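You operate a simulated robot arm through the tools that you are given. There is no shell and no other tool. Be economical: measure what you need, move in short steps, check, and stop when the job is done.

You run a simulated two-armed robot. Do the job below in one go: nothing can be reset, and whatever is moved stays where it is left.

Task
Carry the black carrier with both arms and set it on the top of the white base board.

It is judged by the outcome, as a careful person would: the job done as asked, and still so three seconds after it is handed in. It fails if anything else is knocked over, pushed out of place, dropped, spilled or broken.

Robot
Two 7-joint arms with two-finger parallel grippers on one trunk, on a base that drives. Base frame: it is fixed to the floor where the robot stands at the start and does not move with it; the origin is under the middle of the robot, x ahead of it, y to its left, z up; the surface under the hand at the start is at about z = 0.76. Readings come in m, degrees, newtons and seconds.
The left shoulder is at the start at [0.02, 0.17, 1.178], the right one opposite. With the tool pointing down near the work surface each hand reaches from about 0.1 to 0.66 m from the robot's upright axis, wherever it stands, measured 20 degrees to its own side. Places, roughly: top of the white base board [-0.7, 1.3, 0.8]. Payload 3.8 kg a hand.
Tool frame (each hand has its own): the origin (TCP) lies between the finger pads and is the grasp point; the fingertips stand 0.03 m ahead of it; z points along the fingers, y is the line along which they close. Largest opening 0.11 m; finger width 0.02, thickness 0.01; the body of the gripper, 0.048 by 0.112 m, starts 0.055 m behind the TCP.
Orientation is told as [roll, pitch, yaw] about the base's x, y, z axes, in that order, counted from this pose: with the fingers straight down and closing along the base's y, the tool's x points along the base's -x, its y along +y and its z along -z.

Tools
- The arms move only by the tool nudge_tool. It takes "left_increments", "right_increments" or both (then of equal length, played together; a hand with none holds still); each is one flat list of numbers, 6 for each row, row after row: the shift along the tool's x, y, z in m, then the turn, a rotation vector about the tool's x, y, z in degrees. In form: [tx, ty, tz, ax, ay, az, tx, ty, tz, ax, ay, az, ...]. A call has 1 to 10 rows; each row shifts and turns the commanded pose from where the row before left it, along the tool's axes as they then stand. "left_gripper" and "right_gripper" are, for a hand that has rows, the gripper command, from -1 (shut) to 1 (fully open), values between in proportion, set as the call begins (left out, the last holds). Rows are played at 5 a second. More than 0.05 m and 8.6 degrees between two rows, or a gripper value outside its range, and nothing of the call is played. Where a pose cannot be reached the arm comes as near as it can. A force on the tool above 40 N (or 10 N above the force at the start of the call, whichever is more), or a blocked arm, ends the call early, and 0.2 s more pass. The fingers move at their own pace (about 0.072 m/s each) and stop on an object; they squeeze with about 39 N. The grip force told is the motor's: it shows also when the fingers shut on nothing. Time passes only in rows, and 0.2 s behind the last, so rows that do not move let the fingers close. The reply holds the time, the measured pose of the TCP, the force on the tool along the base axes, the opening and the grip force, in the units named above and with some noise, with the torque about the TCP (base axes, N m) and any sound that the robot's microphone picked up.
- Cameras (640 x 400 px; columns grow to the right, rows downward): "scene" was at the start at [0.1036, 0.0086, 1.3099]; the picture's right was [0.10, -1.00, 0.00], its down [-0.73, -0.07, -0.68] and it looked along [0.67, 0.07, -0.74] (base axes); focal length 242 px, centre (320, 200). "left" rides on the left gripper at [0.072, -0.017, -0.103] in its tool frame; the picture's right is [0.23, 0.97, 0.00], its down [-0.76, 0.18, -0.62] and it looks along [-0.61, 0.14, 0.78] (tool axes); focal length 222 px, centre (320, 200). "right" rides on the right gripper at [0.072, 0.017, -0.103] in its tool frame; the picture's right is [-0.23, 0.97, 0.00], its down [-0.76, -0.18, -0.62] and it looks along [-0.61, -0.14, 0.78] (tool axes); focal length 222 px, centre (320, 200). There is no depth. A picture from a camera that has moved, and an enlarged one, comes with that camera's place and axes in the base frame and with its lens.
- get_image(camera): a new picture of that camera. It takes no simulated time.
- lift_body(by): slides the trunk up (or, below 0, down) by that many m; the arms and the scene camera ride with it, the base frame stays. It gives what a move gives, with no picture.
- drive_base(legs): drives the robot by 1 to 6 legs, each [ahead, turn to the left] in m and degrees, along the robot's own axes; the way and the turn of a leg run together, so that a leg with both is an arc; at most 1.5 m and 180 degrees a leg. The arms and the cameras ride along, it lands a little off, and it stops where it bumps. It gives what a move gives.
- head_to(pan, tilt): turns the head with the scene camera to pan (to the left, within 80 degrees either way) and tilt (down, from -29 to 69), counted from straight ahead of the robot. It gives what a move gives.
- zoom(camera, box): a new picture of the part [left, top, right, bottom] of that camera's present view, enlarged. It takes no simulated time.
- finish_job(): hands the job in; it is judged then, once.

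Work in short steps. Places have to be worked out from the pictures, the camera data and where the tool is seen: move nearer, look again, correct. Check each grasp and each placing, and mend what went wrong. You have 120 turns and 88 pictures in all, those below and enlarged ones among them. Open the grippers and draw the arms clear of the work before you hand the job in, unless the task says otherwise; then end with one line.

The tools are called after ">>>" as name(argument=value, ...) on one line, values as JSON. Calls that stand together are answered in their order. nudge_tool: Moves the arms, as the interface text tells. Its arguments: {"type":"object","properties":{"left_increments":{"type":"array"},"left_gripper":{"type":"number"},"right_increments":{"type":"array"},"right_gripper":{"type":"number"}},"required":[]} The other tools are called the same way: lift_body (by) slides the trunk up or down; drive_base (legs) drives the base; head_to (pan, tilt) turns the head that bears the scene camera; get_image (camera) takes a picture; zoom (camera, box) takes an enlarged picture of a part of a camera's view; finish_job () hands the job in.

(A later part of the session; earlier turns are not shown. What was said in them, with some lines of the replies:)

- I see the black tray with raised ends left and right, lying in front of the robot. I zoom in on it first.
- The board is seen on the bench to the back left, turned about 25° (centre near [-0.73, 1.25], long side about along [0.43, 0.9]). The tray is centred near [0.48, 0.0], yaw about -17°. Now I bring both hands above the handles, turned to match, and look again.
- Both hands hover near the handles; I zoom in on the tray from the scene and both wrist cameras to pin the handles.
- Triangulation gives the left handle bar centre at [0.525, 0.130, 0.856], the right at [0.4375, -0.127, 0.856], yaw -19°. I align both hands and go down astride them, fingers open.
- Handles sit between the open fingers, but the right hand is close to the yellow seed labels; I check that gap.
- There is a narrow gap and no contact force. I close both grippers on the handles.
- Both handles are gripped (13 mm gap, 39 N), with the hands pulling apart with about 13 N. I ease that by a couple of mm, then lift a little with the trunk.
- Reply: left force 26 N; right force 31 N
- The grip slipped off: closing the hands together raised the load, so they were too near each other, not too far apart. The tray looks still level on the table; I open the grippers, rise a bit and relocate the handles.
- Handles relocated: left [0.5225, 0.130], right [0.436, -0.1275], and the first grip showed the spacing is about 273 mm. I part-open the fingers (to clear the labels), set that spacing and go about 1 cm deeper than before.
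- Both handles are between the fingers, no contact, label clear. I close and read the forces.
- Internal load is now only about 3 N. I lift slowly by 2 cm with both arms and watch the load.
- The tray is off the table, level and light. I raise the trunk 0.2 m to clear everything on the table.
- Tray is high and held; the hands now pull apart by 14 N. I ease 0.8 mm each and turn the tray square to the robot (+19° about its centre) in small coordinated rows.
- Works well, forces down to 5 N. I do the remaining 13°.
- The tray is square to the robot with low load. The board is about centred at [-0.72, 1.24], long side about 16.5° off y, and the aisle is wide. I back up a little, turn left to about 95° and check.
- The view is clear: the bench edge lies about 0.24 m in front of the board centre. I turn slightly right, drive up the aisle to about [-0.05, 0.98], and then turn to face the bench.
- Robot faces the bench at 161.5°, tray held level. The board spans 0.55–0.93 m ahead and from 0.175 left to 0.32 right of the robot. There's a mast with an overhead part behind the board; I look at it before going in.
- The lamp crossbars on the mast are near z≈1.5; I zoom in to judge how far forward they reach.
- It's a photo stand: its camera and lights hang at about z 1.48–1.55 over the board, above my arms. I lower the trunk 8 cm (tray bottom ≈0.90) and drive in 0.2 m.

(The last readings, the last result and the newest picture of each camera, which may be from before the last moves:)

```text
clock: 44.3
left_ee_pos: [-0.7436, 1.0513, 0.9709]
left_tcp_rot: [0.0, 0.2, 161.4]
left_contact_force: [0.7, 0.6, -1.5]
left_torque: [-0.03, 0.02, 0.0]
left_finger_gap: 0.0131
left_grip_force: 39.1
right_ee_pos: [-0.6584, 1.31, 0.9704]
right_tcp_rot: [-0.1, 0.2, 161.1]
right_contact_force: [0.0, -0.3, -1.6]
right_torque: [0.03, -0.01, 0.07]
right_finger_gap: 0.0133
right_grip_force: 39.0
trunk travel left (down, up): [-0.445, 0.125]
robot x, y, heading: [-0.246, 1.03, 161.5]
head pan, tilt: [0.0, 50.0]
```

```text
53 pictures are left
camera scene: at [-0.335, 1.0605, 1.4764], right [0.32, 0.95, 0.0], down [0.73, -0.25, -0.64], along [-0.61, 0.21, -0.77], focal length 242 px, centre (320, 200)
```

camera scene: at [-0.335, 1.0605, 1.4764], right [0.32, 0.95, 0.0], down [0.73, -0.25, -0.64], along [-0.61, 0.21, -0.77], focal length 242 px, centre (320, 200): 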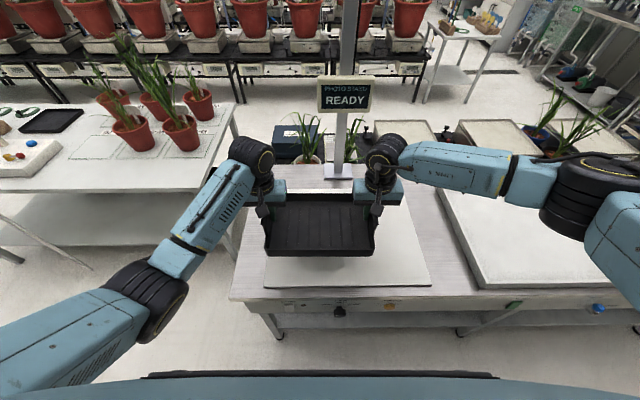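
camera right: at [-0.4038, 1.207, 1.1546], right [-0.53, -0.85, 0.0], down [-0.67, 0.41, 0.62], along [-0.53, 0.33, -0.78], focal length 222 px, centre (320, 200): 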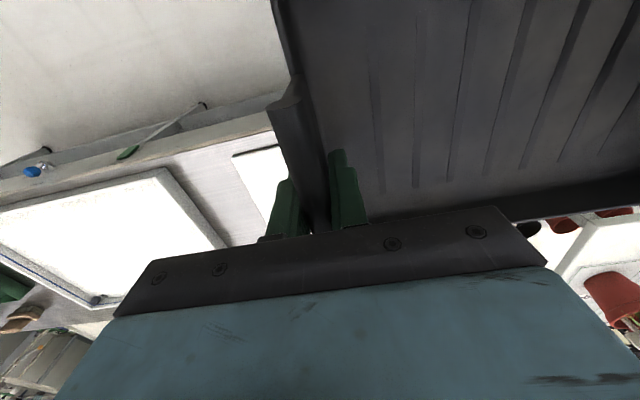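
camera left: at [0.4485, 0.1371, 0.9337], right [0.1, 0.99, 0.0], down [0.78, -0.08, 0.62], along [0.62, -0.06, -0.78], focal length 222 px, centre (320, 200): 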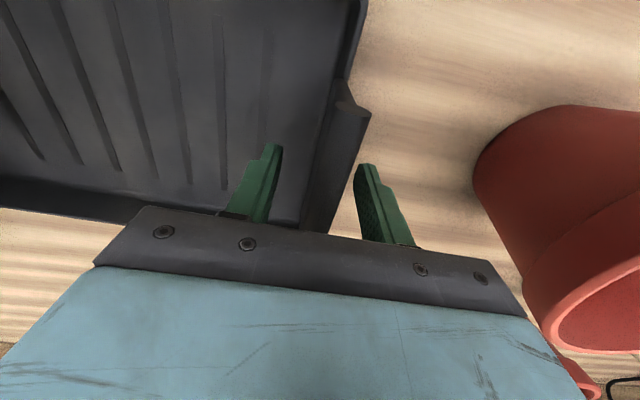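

Board front corners read [-0.625, 1.0] and [-0.473, 1.44], so its centre is about [-0.734, 1.28]; the tray has to go 6 cm ahead and 8 cm right. I shift both hands together.

>>> nudge_tool(left_increments=[-0.006, -0.008, 0, 0, 0, 0, -0.006, -0.008, 0, 0, 0, 0, -0.006, -0.008, 0, 0, 0, 0, -0.006, -0.008, 0, 0, 0, 0, -0.006, -0.008, 0, 0, 0, 0, -0.006, -0.008, 0, 0, 0, 0, -0.006, -0.008, 0, 0, 0, 0, -0.006, -0.008, 0, 0, 0, 0, -0.006, -0.008, 0, 0, 0, 0, -0.006, -0.008, 0, 0, 0, 0], right_increments=[-0.006, -0.008, 0, 0, 0, 0, -0.006, -0.008, 0, 0, 0, 0, -0.006, -0.008, 0, 0, 0, 0, -0.006, -0.008, 0, 0, 0, 0, -0.006, -0.008, 0, 0, 0, 0, -0.006, -0.008, 0, 0, 0, 0, -0.006, -0.008, 0, 0, 0, 0, -0.006, -0.008, 0, 0, 0, 0, -0.006, -0.008, 0, 0, 0, 0, -0.006, -0.008, 0, 0, 0, 0])

>>> get_image(camera="scene")

```text
clock: 46.5
left_ee_pos: [-0.7736, 1.1462, 0.9703]
left_tcp_rot: [0.1, 0.1, 161.4]
left_contact_force: [0.3, -0.7, -1.4]
left_torque: [0.0, 0.1, -0.1]
left_finger_gap: 0.0133
left_grip_force: 38.6
right_ee_pos: [-0.6896, 1.4062, 0.9715]
right_tcp_rot: [-0.1, 0.1, 161.2]
right_contact_force: [-0.6, 1.0, -0.6]
right_torque: [0.01, -0.11, -0.01]
right_finger_gap: 0.0132
right_grip_force: 39.1
trunk travel left (down, up): [-0.445, 0.125]
robot x, y, heading: [-0.244, 1.0254, 161.2]
head pan, tilt: [0.0, 50.0]
```

```text
52 pictures are left
camera scene: at [-0.335, 1.0611, 1.4763], right [0.32, 0.95, 0.0], down [0.73, -0.25, -0.64], along [-0.61, 0.21, -0.77], focal length 242 px, centre (320, 200)
```

scene: 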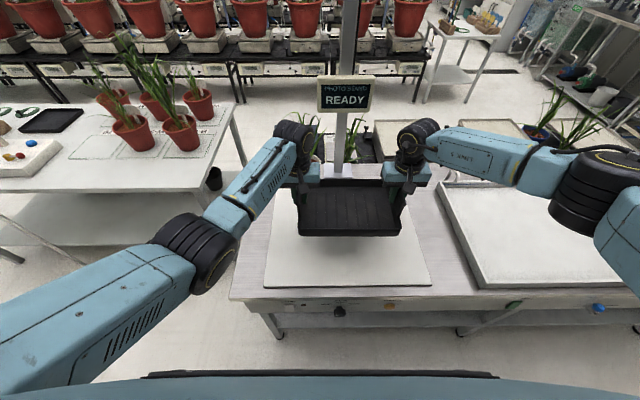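

The tray is now over the board's centre. I lower the trunk 7 cm and look again before the contact.

>>> lift_body(by=-0.07)

>>> get_image(camera="scene")

>>> get_image(camera="right")

```text
clock: 47.6
left_ee_pos: [-0.7738, 1.1471, 0.8999]
left_tcp_rot: [0.1, 0.0, 161.3]
left_contact_force: [-0.9, -4.2, -2.0]
left_torque: [0.11, -0.05, -0.12]
left_finger_gap: 0.0131
left_grip_force: 39.2
right_ee_pos: [-0.6889, 1.4058, 0.9012]
right_tcp_rot: [-0.1, 0.1, 161.2]
right_contact_force: [1.3, 4.1, -1.5]
right_torque: [-0.08, 0.05, 0.0]
right_finger_gap: 0.0132
right_grip_force: 38.6
trunk travel left (down, up): [-0.375, 0.195]
robot x, y, heading: [-0.2424, 1.0261, 161.4]
head pan, tilt: [0.0, 50.0]
```

```text
51 pictures are left
camera scene: at [-0.3348, 1.0604, 1.4064], right [0.32, 0.95, 0.0], down [0.73, -0.25, -0.64], along [-0.61, 0.21, -0.77], focal length 242 px, centre (320, 200)
```

scene: 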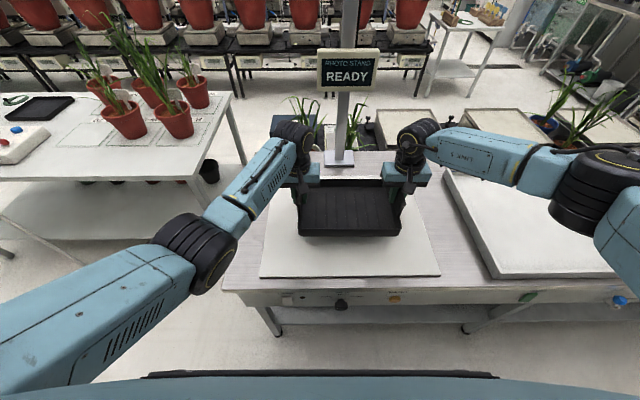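

```text
50 pictures are left
camera right: at [-0.6266, 1.3674, 1.0045], right [-0.53, -0.85, 0.0], down [-0.66, 0.41, 0.62], along [-0.53, 0.33, -0.78], focal length 222 px, centre (320, 200)
```

right: 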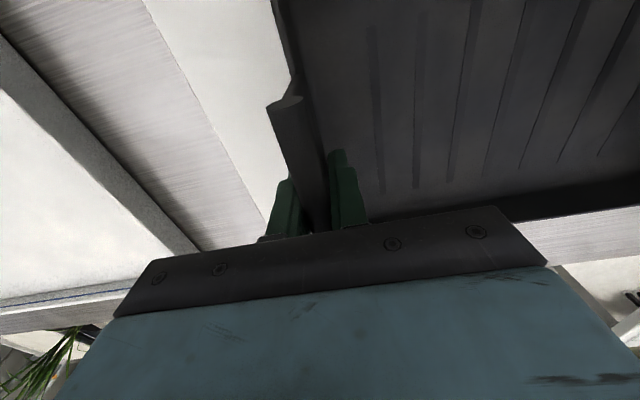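

I zoom on the far side of the tray to verify the back margin on the board.

>>> zoom(camera="scene", box=[240, 130, 460, 290])

```text
2.50 times, centred on (350, 210) of scene
camera zoom: at [-0.3348, 1.0604, 1.4064], right [0.32, 0.95, 0.0], down [0.73, -0.25, -0.64], along [-0.61, 0.21, -0.77], focal length 604 px, centre (245, 175)
```

zoom: 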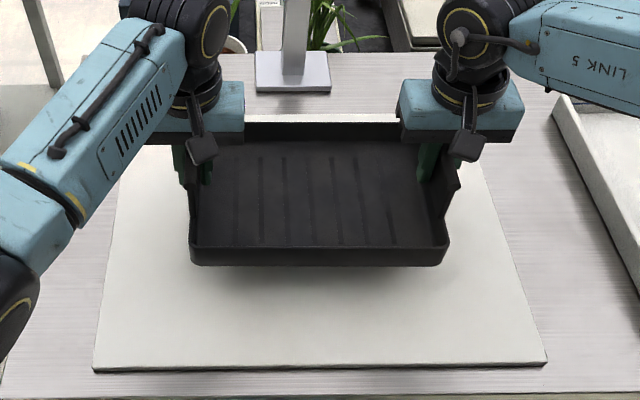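

The tray is centred sideways and within about 1.5 cm in depth, with wide margins all round. I lower slowly toward contact (expected TCP z≈0.871).

>>> nudge_tool(left_increments=[0, 0, 0.004, 0, 0, 0, 0, 0, 0.004, 0, 0, 0, 0, 0, 0.004, 0, 0, 0, 0, 0, 0.004, 0, 0, 0, 0, 0, 0.004, 0, 0, 0, 0, 0, 0.003, 0, 0, 0], right_increments=[0, 0, 0.004, 0, 0, 0, 0, 0, 0.004, 0, 0, 0, 0, 0, 0.004, 0, 0, 0, 0, 0, 0.004, 0, 0, 0, 0, 0, 0.004, 0, 0, 0, 0, 0, 0.004, 0, 0, 0])

```text
clock: 49.0
left_ee_pos: [-0.7735, 1.1476, 0.8777]
left_tcp_rot: [-0.1, 0.0, 161.4]
left_contact_force: [-0.3, -4.5, -1.6]
left_torque: [0.07, 0.14, -0.12]
left_finger_gap: 0.0131
left_grip_force: 39.5
right_ee_pos: [-0.6897, 1.406, 0.8766]
right_tcp_rot: [0.0, 0.1, 161.2]
right_contact_force: [0.4, 3.9, -1.4]
right_torque: [-0.22, -0.05, -0.11]
right_finger_gap: 0.0133
right_grip_force: 38.9
trunk travel left (down, up): [-0.375, 0.195]
robot x, y, heading: [-0.2429, 1.0265, 161.4]
head pan, tilt: [0.0, 50.0]
```

No contact yet. I lower in 1.5 mm rows and watch the vertical force.

>>> nudge_tool(left_increments=[0, 0, 0.0015, 0, 0, 0, 0, 0, 0.0015, 0, 0, 0, 0, 0, 0.0015, 0, 0, 0], right_increments=[0, 0, 0.0015, 0, 0, 0, 0, 0, 0.0015, 0, 0, 0, 0, 0, 0.0015, 0, 0, 0])

>>> zoom(camera="scene", box=[240, 130, 460, 290])

```text
clock: 49.8
left_ee_pos: [-0.7732, 1.1479, 0.8731]
left_tcp_rot: [-0.1, 0.1, 161.4]
left_contact_force: [-1.4, -4.4, -0.9]
left_torque: [-0.03, -0.4, 0.03]
left_finger_gap: 0.0131
left_grip_force: 38.6
right_ee_pos: [-0.6893, 1.406, 0.8711]
right_tcp_rot: [-0.1, 0.1, 161.3]
right_contact_force: [2.2, 4.7, -1.7]
right_torque: [-0.02, 0.41, 0.1]
right_finger_gap: 0.0133
right_grip_force: 39.1
trunk travel left (down, up): [-0.375, 0.195]
robot x, y, heading: [-0.2487, 1.0274, 161.2]
head pan, tilt: [0.0, 50.0]
```

```text
2.50 times, centred on (350, 210) of scene
camera zoom: at [-0.335, 1.0605, 1.4063], right [0.32, 0.95, 0.0], down [0.73, -0.25, -0.64], along [-0.61, 0.21, -0.77], focal length 604 px, centre (245, 175)
```

zoom: 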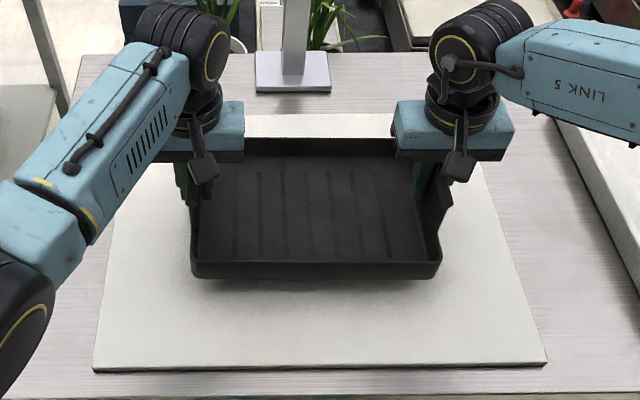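

Still a small shadow gap and no contact; I continue down 1.5 mm per row.

>>> nudge_tool(left_increments=[0, 0, 0.002, 0, 0, 0, 0, 0, 0.0015, 0, 0, 0, 0, 0, 0.0015, 0, 0, 0, 0, 0, 0.0015, 0, 0, 0], right_increments=[0, 0, 0.0015, 0, 0, 0, 0, 0, 0.0015, 0, 0, 0, 0, 0, 0.0015, 0, 0, 0, 0, 0, 0.0015, 0, 0, 0])

```text
clock: 50.8
left_ee_pos: [-0.7729, 1.1478, 0.8674]
left_tcp_rot: [-0.1, 0.1, 161.4]
left_contact_force: [-2.0, -6.4, -1.3]
left_torque: [0.22, 0.24, -0.07]
left_finger_gap: 0.0133
left_grip_force: 39.1
right_ee_pos: [-0.6899, 1.4055, 0.8655]
right_tcp_rot: [-0.1, 0.1, 161.2]
right_contact_force: [2.2, 6.6, -0.6]
right_torque: [-0.31, -0.27, 0.03]
right_finger_gap: 0.0131
right_grip_force: 39.1
trunk travel left (down, up): [-0.375, 0.195]
robot x, y, heading: [-0.2426, 1.0292, 161.2]
head pan, tilt: [0.0, 50.0]
```

Still no vertical load (about -1 N, tray weight). Continue a further 6 mm.

>>> nudge_tool(left_increments=[0, 0, 0.002, 0, 0, 0, 0, 0, 0.0015, 0, 0, 0, 0, 0, 0.0015, 0, 0, 0, 0, 0, 0.0015, 0, 0, 0], right_increments=[0, 0, 0.0015, 0, 0, 0, 0, 0, 0.0015, 0, 0, 0, 0, 0, 0.0015, 0, 0, 0, 0, 0, 0.0015, 0, 0, 0])

>>> zoom(camera="scene", box=[240, 130, 460, 290])

```text
clock: 51.8
left_ee_pos: [-0.7744, 1.1485, 0.8591]
left_tcp_rot: [0.1, 0.2, 161.4]
left_contact_force: [-2.0, -8.4, -1.0]
left_torque: [0.25, 0.14, -0.07]
left_finger_gap: 0.013
left_grip_force: 38.9
right_ee_pos: [-0.689, 1.4056, 0.8589]
right_tcp_rot: [-0.2, 0.1, 161.2]
right_contact_force: [2.3, 8.6, -1.6]
right_torque: [-0.33, -0.19, 0.05]
right_finger_gap: 0.013
right_grip_force: 38.9
trunk travel left (down, up): [-0.375, 0.195]
robot x, y, heading: [-0.2498, 1.0291, 161.3]
head pan, tilt: [0.0, 50.0]
```

```text
2.50 times, centred on (350, 210) of scene
camera zoom: at [-0.335, 1.0605, 1.4063], right [0.32, 0.95, 0.0], down [0.73, -0.25, -0.64], along [-0.61, 0.21, -0.77], focal length 604 px, centre (245, 175)
```

zoom: 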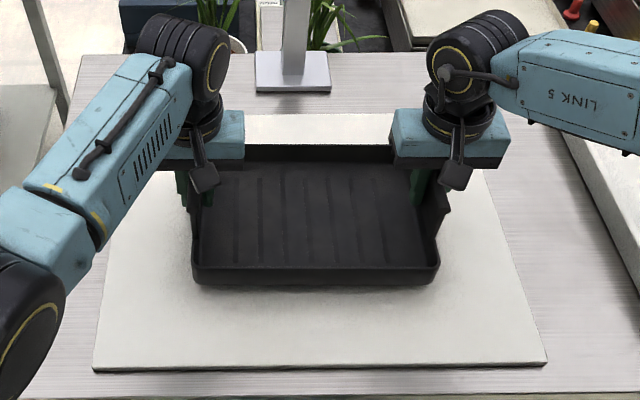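

The shadow narrows but there is still no contact. I continue, easing the outward pull slightly.

>>> nudge_tool(left_increments=[0, -0.0004, 0.0015, 0, 0, 0, 0, 0, 0.0015, 0, 0, 0, 0, 0, 0.0015, 0, 0, 0, 0, 0, 0.0015, 0, 0, 0], right_increments=[0, 0.0004, 0.0015, 0, 0, 0, 0, 0, 0.0015, 0, 0, 0, 0, 0, 0.0015, 0, 0, 0, 0, 0, 0.0015, 0, 0, 0])

```text
clock: 52.8
left_ee_pos: [-0.7746, 1.1473, 0.8545]
left_tcp_rot: [0.1, 0.1, 161.4]
left_contact_force: [-4.5, -11.1, -1.6]
left_torque: [0.15, -0.28, -0.03]
left_finger_gap: 0.0136
left_grip_force: 39.9
right_ee_pos: [-0.6891, 1.4063, 0.8529]
right_tcp_rot: [-0.1, 0.1, 161.2]
right_contact_force: [3.8, 11.3, -1.0]
right_torque: [-0.19, 0.25, 0.08]
right_finger_gap: 0.0135
right_grip_force: 39.0
trunk travel left (down, up): [-0.375, 0.195]
robot x, y, heading: [-0.244, 1.024, 161.1]
head pan, tilt: [0.0, 50.0]
```

At this heading the force means compression, so I ease outward instead, and keep lowering.

>>> nudge_tool(left_increments=[0, 0.0012, 0, 0, 0, 0, 0, 0, 0.0015, 0, 0, 0, 0, 0, 0.0015, 0, 0, 0], right_increments=[0, -0.0012, 0, 0, 0, 0, 0, 0, 0.0015, 0, 0, 0, 0, 0, 0.0015, 0, 0, 0])

>>> zoom(camera="scene", box=[290, 180, 450, 280])

```text
clock: 53.6
left_ee_pos: [-0.7738, 1.1472, 0.8509]
left_tcp_rot: [-0.1, 0.0, 161.5]
left_contact_force: [0.0, -4.1, -1.2]
left_torque: [0.05, -0.17, -0.08]
left_finger_gap: 0.0131
left_grip_force: 38.4
right_ee_pos: [-0.6897, 1.4056, 0.8501]
right_tcp_rot: [-0.1, 0.1, 161.3]
right_contact_force: [1.7, 3.8, -1.2]
right_torque: [-0.06, 0.18, -0.03]
right_finger_gap: 0.0132
right_grip_force: 39.2
trunk travel left (down, up): [-0.375, 0.195]
robot x, y, heading: [-0.2455, 1.0302, 161.5]
head pan, tilt: [0.0, 50.0]
```

```text
4.00 times, centred on (370, 230) of scene
camera zoom: at [-0.335, 1.0605, 1.4063], right [0.32, 0.95, 0.0], down [0.73, -0.25, -0.64], along [-0.61, 0.21, -0.77], focal length 967 px, centre (120, 80)
```

zoom: 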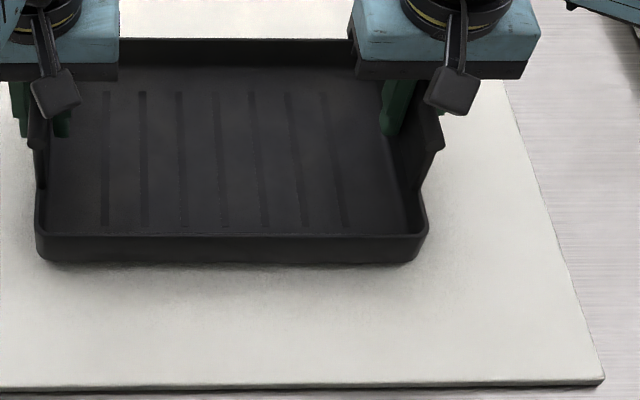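

Low load now; the board surface must be around z≈0.77–0.78. Continue down.

>>> nudge_tool(left_increments=[0, 0.0003, 0.0015, 0, 0, 0, 0, 0, 0.0015, 0, 0, 0, 0, 0, 0.0015, 0, 0, 0, 0, 0, 0.0015, 0, 0, 0], right_increments=[0, -0.0003, 0.0015, 0, 0, 0, 0, 0, 0.0015, 0, 0, 0, 0, 0, 0.0015, 0, 0, 0, 0, 0, 0.0015, 0, 0, 0])

```text
clock: 54.6
left_ee_pos: [-0.7739, 1.1469, 0.8453]
left_tcp_rot: [-0.1, 0.0, 161.2]
left_contact_force: [2.1, 3.5, -1.5]
left_torque: [-0.05, 0.09, -0.17]
left_finger_gap: 0.0132
left_grip_force: 38.9
right_ee_pos: [-0.6905, 1.4057, 0.8453]
right_tcp_rot: [0.1, 0.2, 161.3]
right_contact_force: [-2.0, -1.8, -0.2]
right_torque: [0.02, -0.09, -0.18]
right_finger_gap: 0.0133
right_grip_force: 38.8
trunk travel left (down, up): [-0.375, 0.195]
robot x, y, heading: [-0.2505, 1.0262, 161.5]
head pan, tilt: [0.0, 50.0]
```

Still free; continue another 6 mm.

>>> nudge_tool(left_increments=[0, 0, 0.0015, 0, 0, 0, 0, 0, 0.0015, 0, 0, 0, 0, 0, 0.0015, 0, 0, 0, 0, 0, 0.0015, 0, 0, 0], right_increments=[0, 0, 0.0015, 0, 0, 0, 0, 0, 0.0015, 0, 0, 0, 0, 0, 0.0015, 0, 0, 0, 0, 0, 0.0015, 0, 0, 0])

>>> zoom(camera="scene", box=[290, 180, 450, 280])

```text
clock: 55.6
left_ee_pos: [-0.7736, 1.1457, 0.8421]
left_tcp_rot: [-0.1, -0.3, 161.4]
left_contact_force: [1.9, 2.9, 16.4]
left_torque: [-0.45, -0.91, -0.01]
left_finger_gap: 0.0134
left_grip_force: 39.5
right_ee_pos: [-0.6897, 1.4053, 0.8423]
right_tcp_rot: [0.1, -0.4, 161.3]
right_contact_force: [-5.4, -7.0, 26.7]
right_torque: [-0.02, -0.52, 0.02]
right_finger_gap: 0.0135
right_grip_force: 39.5
trunk travel left (down, up): [-0.375, 0.195]
robot x, y, heading: [-0.2452, 1.028, 161.3]
head pan, tilt: [0.0, 50.0]
```

```text
4.00 times, centred on (370, 230) of scene
camera zoom: at [-0.3322, 1.0581, 1.407], right [0.32, 0.95, 0.0], down [0.72, -0.24, -0.64], along [-0.61, 0.21, -0.76], focal length 967 px, centre (120, 80)
```

zoom: 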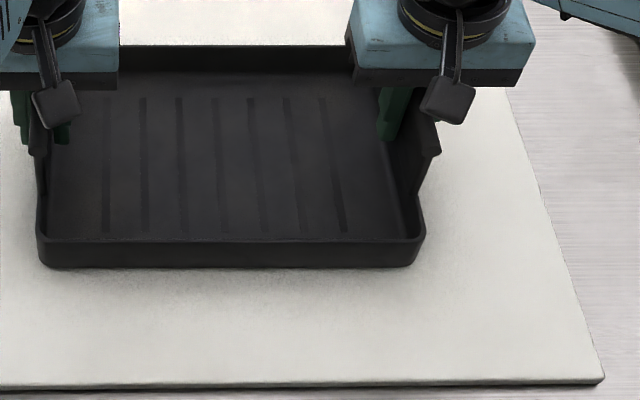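

Contact: 16 and 27 N upward. I back off ~2 mm to relieve the press, then open the fingers part-way to let go.

>>> nudge_tool(left_increments=[0, 0, -0.001, 0, 0, 0, 0, 0, -0.001, 0, 0, 0], right_increments=[0, 0, -0.0015, 0, 0, 0, 0, 0, -0.001, 0, 0, 0])

>>> nudge_tool(left_increments=[0, 0, 0, 0, 0, 0, 0, 0, 0, 0, 0, 0, 0, 0, 0, 0, 0, 0], right_increments=[0, 0, 0, 0, 0, 0, 0, 0, 0, 0, 0, 0, 0, 0, 0, 0, 0, 0], left_gripper=0, right_gripper=0)

>>> get_image(camera="scene")

>>> get_image(camera="left")

>>> get_image(camera="right")

```text
clock: 56.2
left_ee_pos: [-0.7746, 1.1459, 0.8427]
left_tcp_rot: [0.0, -0.3, 161.4]
left_contact_force: [2.4, 5.0, 13.4]
left_torque: [0.24, 1.07, 0.0]
left_finger_gap: 0.0131
left_grip_force: 39.2
right_ee_pos: [-0.6909, 1.405, 0.8423]
right_tcp_rot: [0.1, -0.2, 161.3]
right_contact_force: [-9.1, -9.3, 18.5]
right_torque: [0.47, 0.63, 0.02]
right_finger_gap: 0.0132
right_grip_force: 39.2
trunk travel left (down, up): [-0.375, 0.195]
robot x, y, heading: [-0.244, 1.0283, 161.4]
head pan, tilt: [0.0, 50.0]
```

```text
clock: 57.0
left_ee_pos: [-0.7746, 1.146, 0.8409]
left_tcp_rot: [0.0, 0.0, 161.4]
left_contact_force: [-0.2, -0.3, -0.2]
left_torque: [-0.02, -0.06, -0.02]
left_finger_gap: 0.0549
left_grip_force: 0.1
right_ee_pos: [-0.6882, 1.4057, 0.841]
right_tcp_rot: [-0.1, 0.1, 161.3]
right_contact_force: [0.5, 0.4, 0.6]
right_torque: [0.0, 0.0, -0.01]
right_finger_gap: 0.0549
right_grip_force: 0.1
trunk travel left (down, up): [-0.375, 0.195]
robot x, y, heading: [-0.2478, 1.0271, 161.4]
head pan, tilt: [0.0, 50.0]
```

```text
44 pictures are left
camera scene: at [-0.3346, 1.0603, 1.4063], right [0.32, 0.95, 0.0], down [0.73, -0.25, -0.64], along [-0.61, 0.21, -0.77], focal length 242 px, centre (320, 200)
```

scene: 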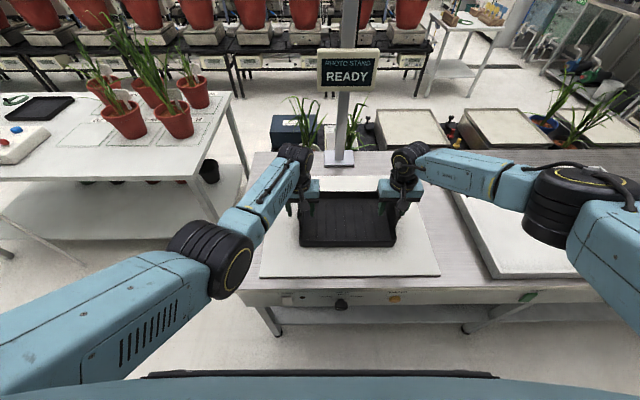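

```text
43 pictures are left
camera left: at [-0.7003, 1.1392, 0.9441], right [-0.1, -1.0, 0.0], down [-0.78, 0.08, 0.62], along [-0.62, 0.06, -0.78], focal length 222 px, centre (320, 200)
```

left: 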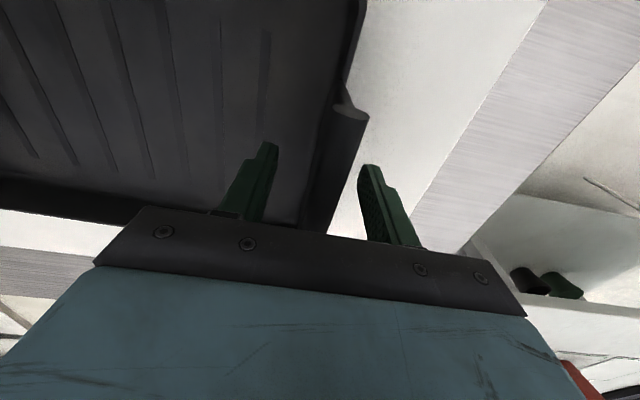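

```text
42 pictures are left
camera right: at [-0.6259, 1.3686, 0.9444], right [-0.53, -0.85, 0.0], down [-0.67, 0.41, 0.62], along [-0.53, 0.33, -0.78], focal length 222 px, centre (320, 200)
```

right: 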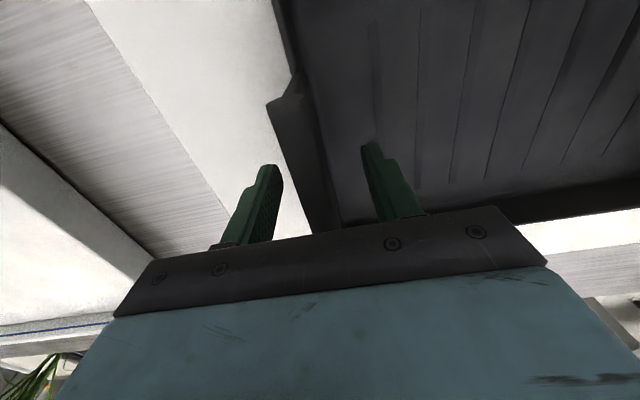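

The tray rests on the board and the fingers are free. I raise the hands straight up 10 cm, then draw them back toward the robot.

>>> nudge_tool(left_increments=[0, 0, -0.02, 0, 0, 0, 0, 0, -0.03, 0, 0, 0, 0, 0, -0.03, 0, 0, 0, 0, 0, -0.03, 0, 0, 0, 0.03, 0, -0.01, 0, 0, 0, 0.03, 0, 0, 0, 0, 0, 0.03, 0, 0, 0, 0, 0, 0.03, 0, 0, 0, 0, 0], right_increments=[0, 0, -0.02, 0, 0, 0, 0, 0, -0.03, 0, 0, 0, 0, 0, -0.03, 0, 0, 0, 0, 0, -0.03, 0, 0, 0, 0.03, 0, -0.01, 0, 0, 0, 0.03, 0, 0, 0, 0, 0, 0.03, 0, 0, 0, 0, 0, 0.03, 0, 0, 0, 0, 0])

>>> get_image(camera="scene")

```text
clock: 59.0
left_ee_pos: [-0.6913, 1.0922, 0.9238]
left_tcp_rot: [2.9, -0.3, 163.0]
left_contact_force: [-0.5, 0.8, 0.3]
left_torque: [-0.01, -0.03, 0.0]
left_finger_gap: 0.055
left_grip_force: 0.1
left hand out of reach, approached as far as the arm can: row 6, 7, 8
right_ee_pos: [-0.575, 1.3666, 0.9599]
right_tcp_rot: [0.1, 0.0, 161.2]
right_contact_force: [-0.2, 0.4, 0.2]
right_torque: [-0.01, -0.03, -0.02]
right_finger_gap: 0.0549
right_grip_force: 0.1
trunk travel left (down, up): [-0.375, 0.195]
robot x, y, heading: [-0.2411, 1.0286, 161.1]
head pan, tilt: [0.0, 50.0]
stopped in row 8 (left hand): the arm was blocked; the commanded pose is now the measured one
```

```text
41 pictures are left
camera scene: at [-0.3354, 1.0604, 1.4063], right [0.32, 0.95, 0.0], down [0.73, -0.25, -0.64], along [-0.61, 0.21, -0.77], focal length 242 px, centre (320, 200)
```

scene: 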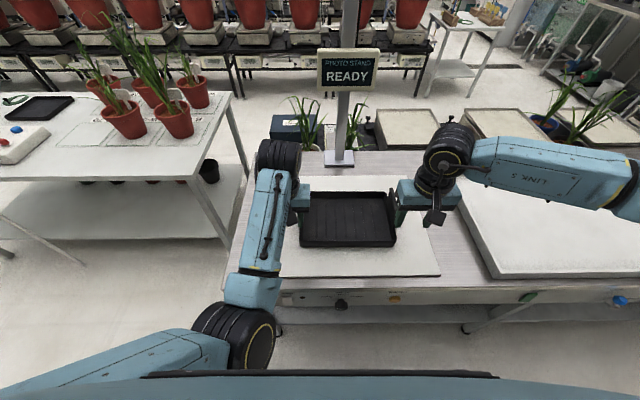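

The tray sits undisturbed on the board; the left arm just ran out of room. I raise the trunk and back the robot away.

>>> lift_body(by=0.1)

>>> drive_base(legs=[[-0.25, 0]])

>>> get_image(camera="scene")

>>> zoom(camera="scene", box=[220, 80, 440, 240])

```text
clock: 60.3
left_ee_pos: [-0.6921, 1.0931, 1.0227]
left_tcp_rot: [2.7, -0.4, 162.9]
left_contact_force: [0.6, -0.3, 0.6]
left_torque: [0.01, 0.01, -0.03]
left_finger_gap: 0.0549
left_grip_force: 0.1
right_ee_pos: [-0.5732, 1.3656, 1.0608]
right_tcp_rot: [0.0, 0.1, 161.2]
right_contact_force: [-0.4, 0.5, -0.1]
right_torque: [0.01, -0.02, 0.02]
right_finger_gap: 0.0552
right_grip_force: 0.1
trunk travel left (down, up): [-0.475, 0.095]
robot x, y, heading: [-0.2471, 1.0275, 161.3]
head pan, tilt: [0.0, 50.0]
```

```text
clock: 62.1
left_ee_pos: [-0.4603, 1.0153, 1.0258]
left_tcp_rot: [2.8, -0.4, 162.8]
left_contact_force: [0.2, -0.1, 0.0]
left_torque: [0.02, -0.05, 0.01]
left_finger_gap: 0.0551
left_grip_force: 0.0
right_ee_pos: [-0.3422, 1.2878, 1.0602]
right_tcp_rot: [0.0, 0.0, 161.1]
right_contact_force: [-0.6, -0.4, 0.1]
right_torque: [-0.01, 0.0, -0.01]
right_finger_gap: 0.055
right_grip_force: 0.0
trunk travel left (down, up): [-0.475, 0.095]
robot x, y, heading: [-0.014, 0.9515, 161.2]
head pan, tilt: [0.0, 50.0]
```

```text
40 pictures are left
camera scene: at [-0.1033, 0.9821, 1.5064], right [0.32, 0.95, 0.0], down [0.73, -0.25, -0.64], along [-0.61, 0.21, -0.77], focal length 242 px, centre (320, 200)
```

scene: 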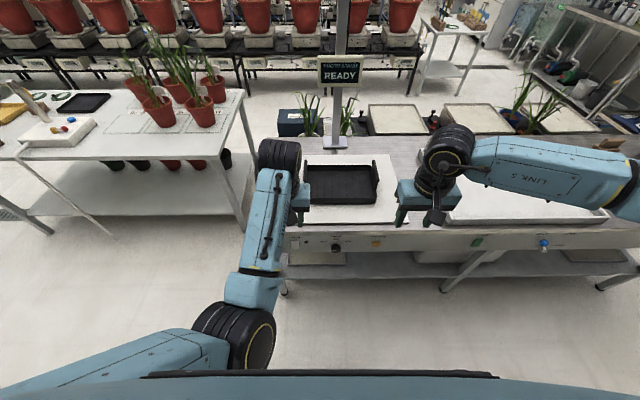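

```text
2.50 times, centred on (330, 160) of scene
camera zoom: at [-0.1033, 0.9821, 1.5064], right [0.32, 0.95, 0.0], down [0.73, -0.25, -0.64], along [-0.61, 0.21, -0.77], focal length 604 px, centre (295, 300)
```

zoom: 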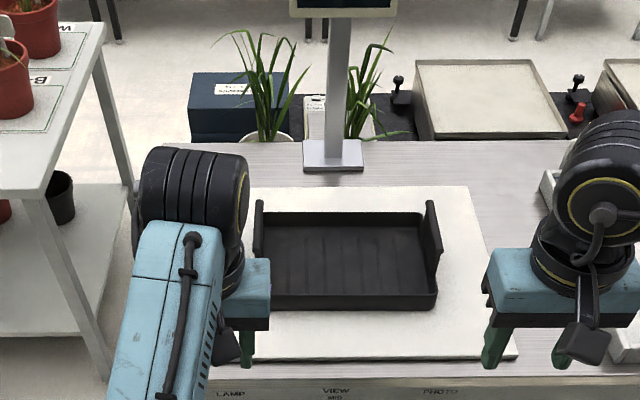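

The tray lies flat and centred on the white board, with the robot clear. I open the grippers fully and hand in.

>>> nudge_tool(left_increments=[0, 0, 0, 0, 0, 0, 0, 0, 0, 0, 0, 0], right_increments=[0, 0, 0, 0, 0, 0, 0, 0, 0, 0, 0, 0], left_gripper=1, right_gripper=1)

>>> finish_job()

```text
clock: 62.7
left_ee_pos: [-0.4613, 1.015, 1.025]
left_tcp_rot: [2.8, -0.3, 162.9]
left_contact_force: [-0.3, 0.8, -0.1]
left_torque: [-0.03, 0.0, 0.02]
left_finger_gap: 0.1101
left_grip_force: 0.1
right_ee_pos: [-0.3422, 1.2892, 1.061]
right_tcp_rot: [-0.2, 0.0, 161.0]
right_contact_force: [-1.1, 0.5, -0.1]
right_torque: [-0.02, 0.01, 0.01]
right_finger_gap: 0.1101
right_grip_force: 0.0
trunk travel left (down, up): [-0.475, 0.095]
robot x, y, heading: [-0.015, 0.9493, 161.3]
head pan, tilt: [0.0, 50.0]
```

```text
The job is handed in.
```

The black carrier was carried with both arms and now sits flat near the middle of the white base board; the first grip slipped before the carrier left the table, the grippers are open and clear, and I saw nothing else disturbed.
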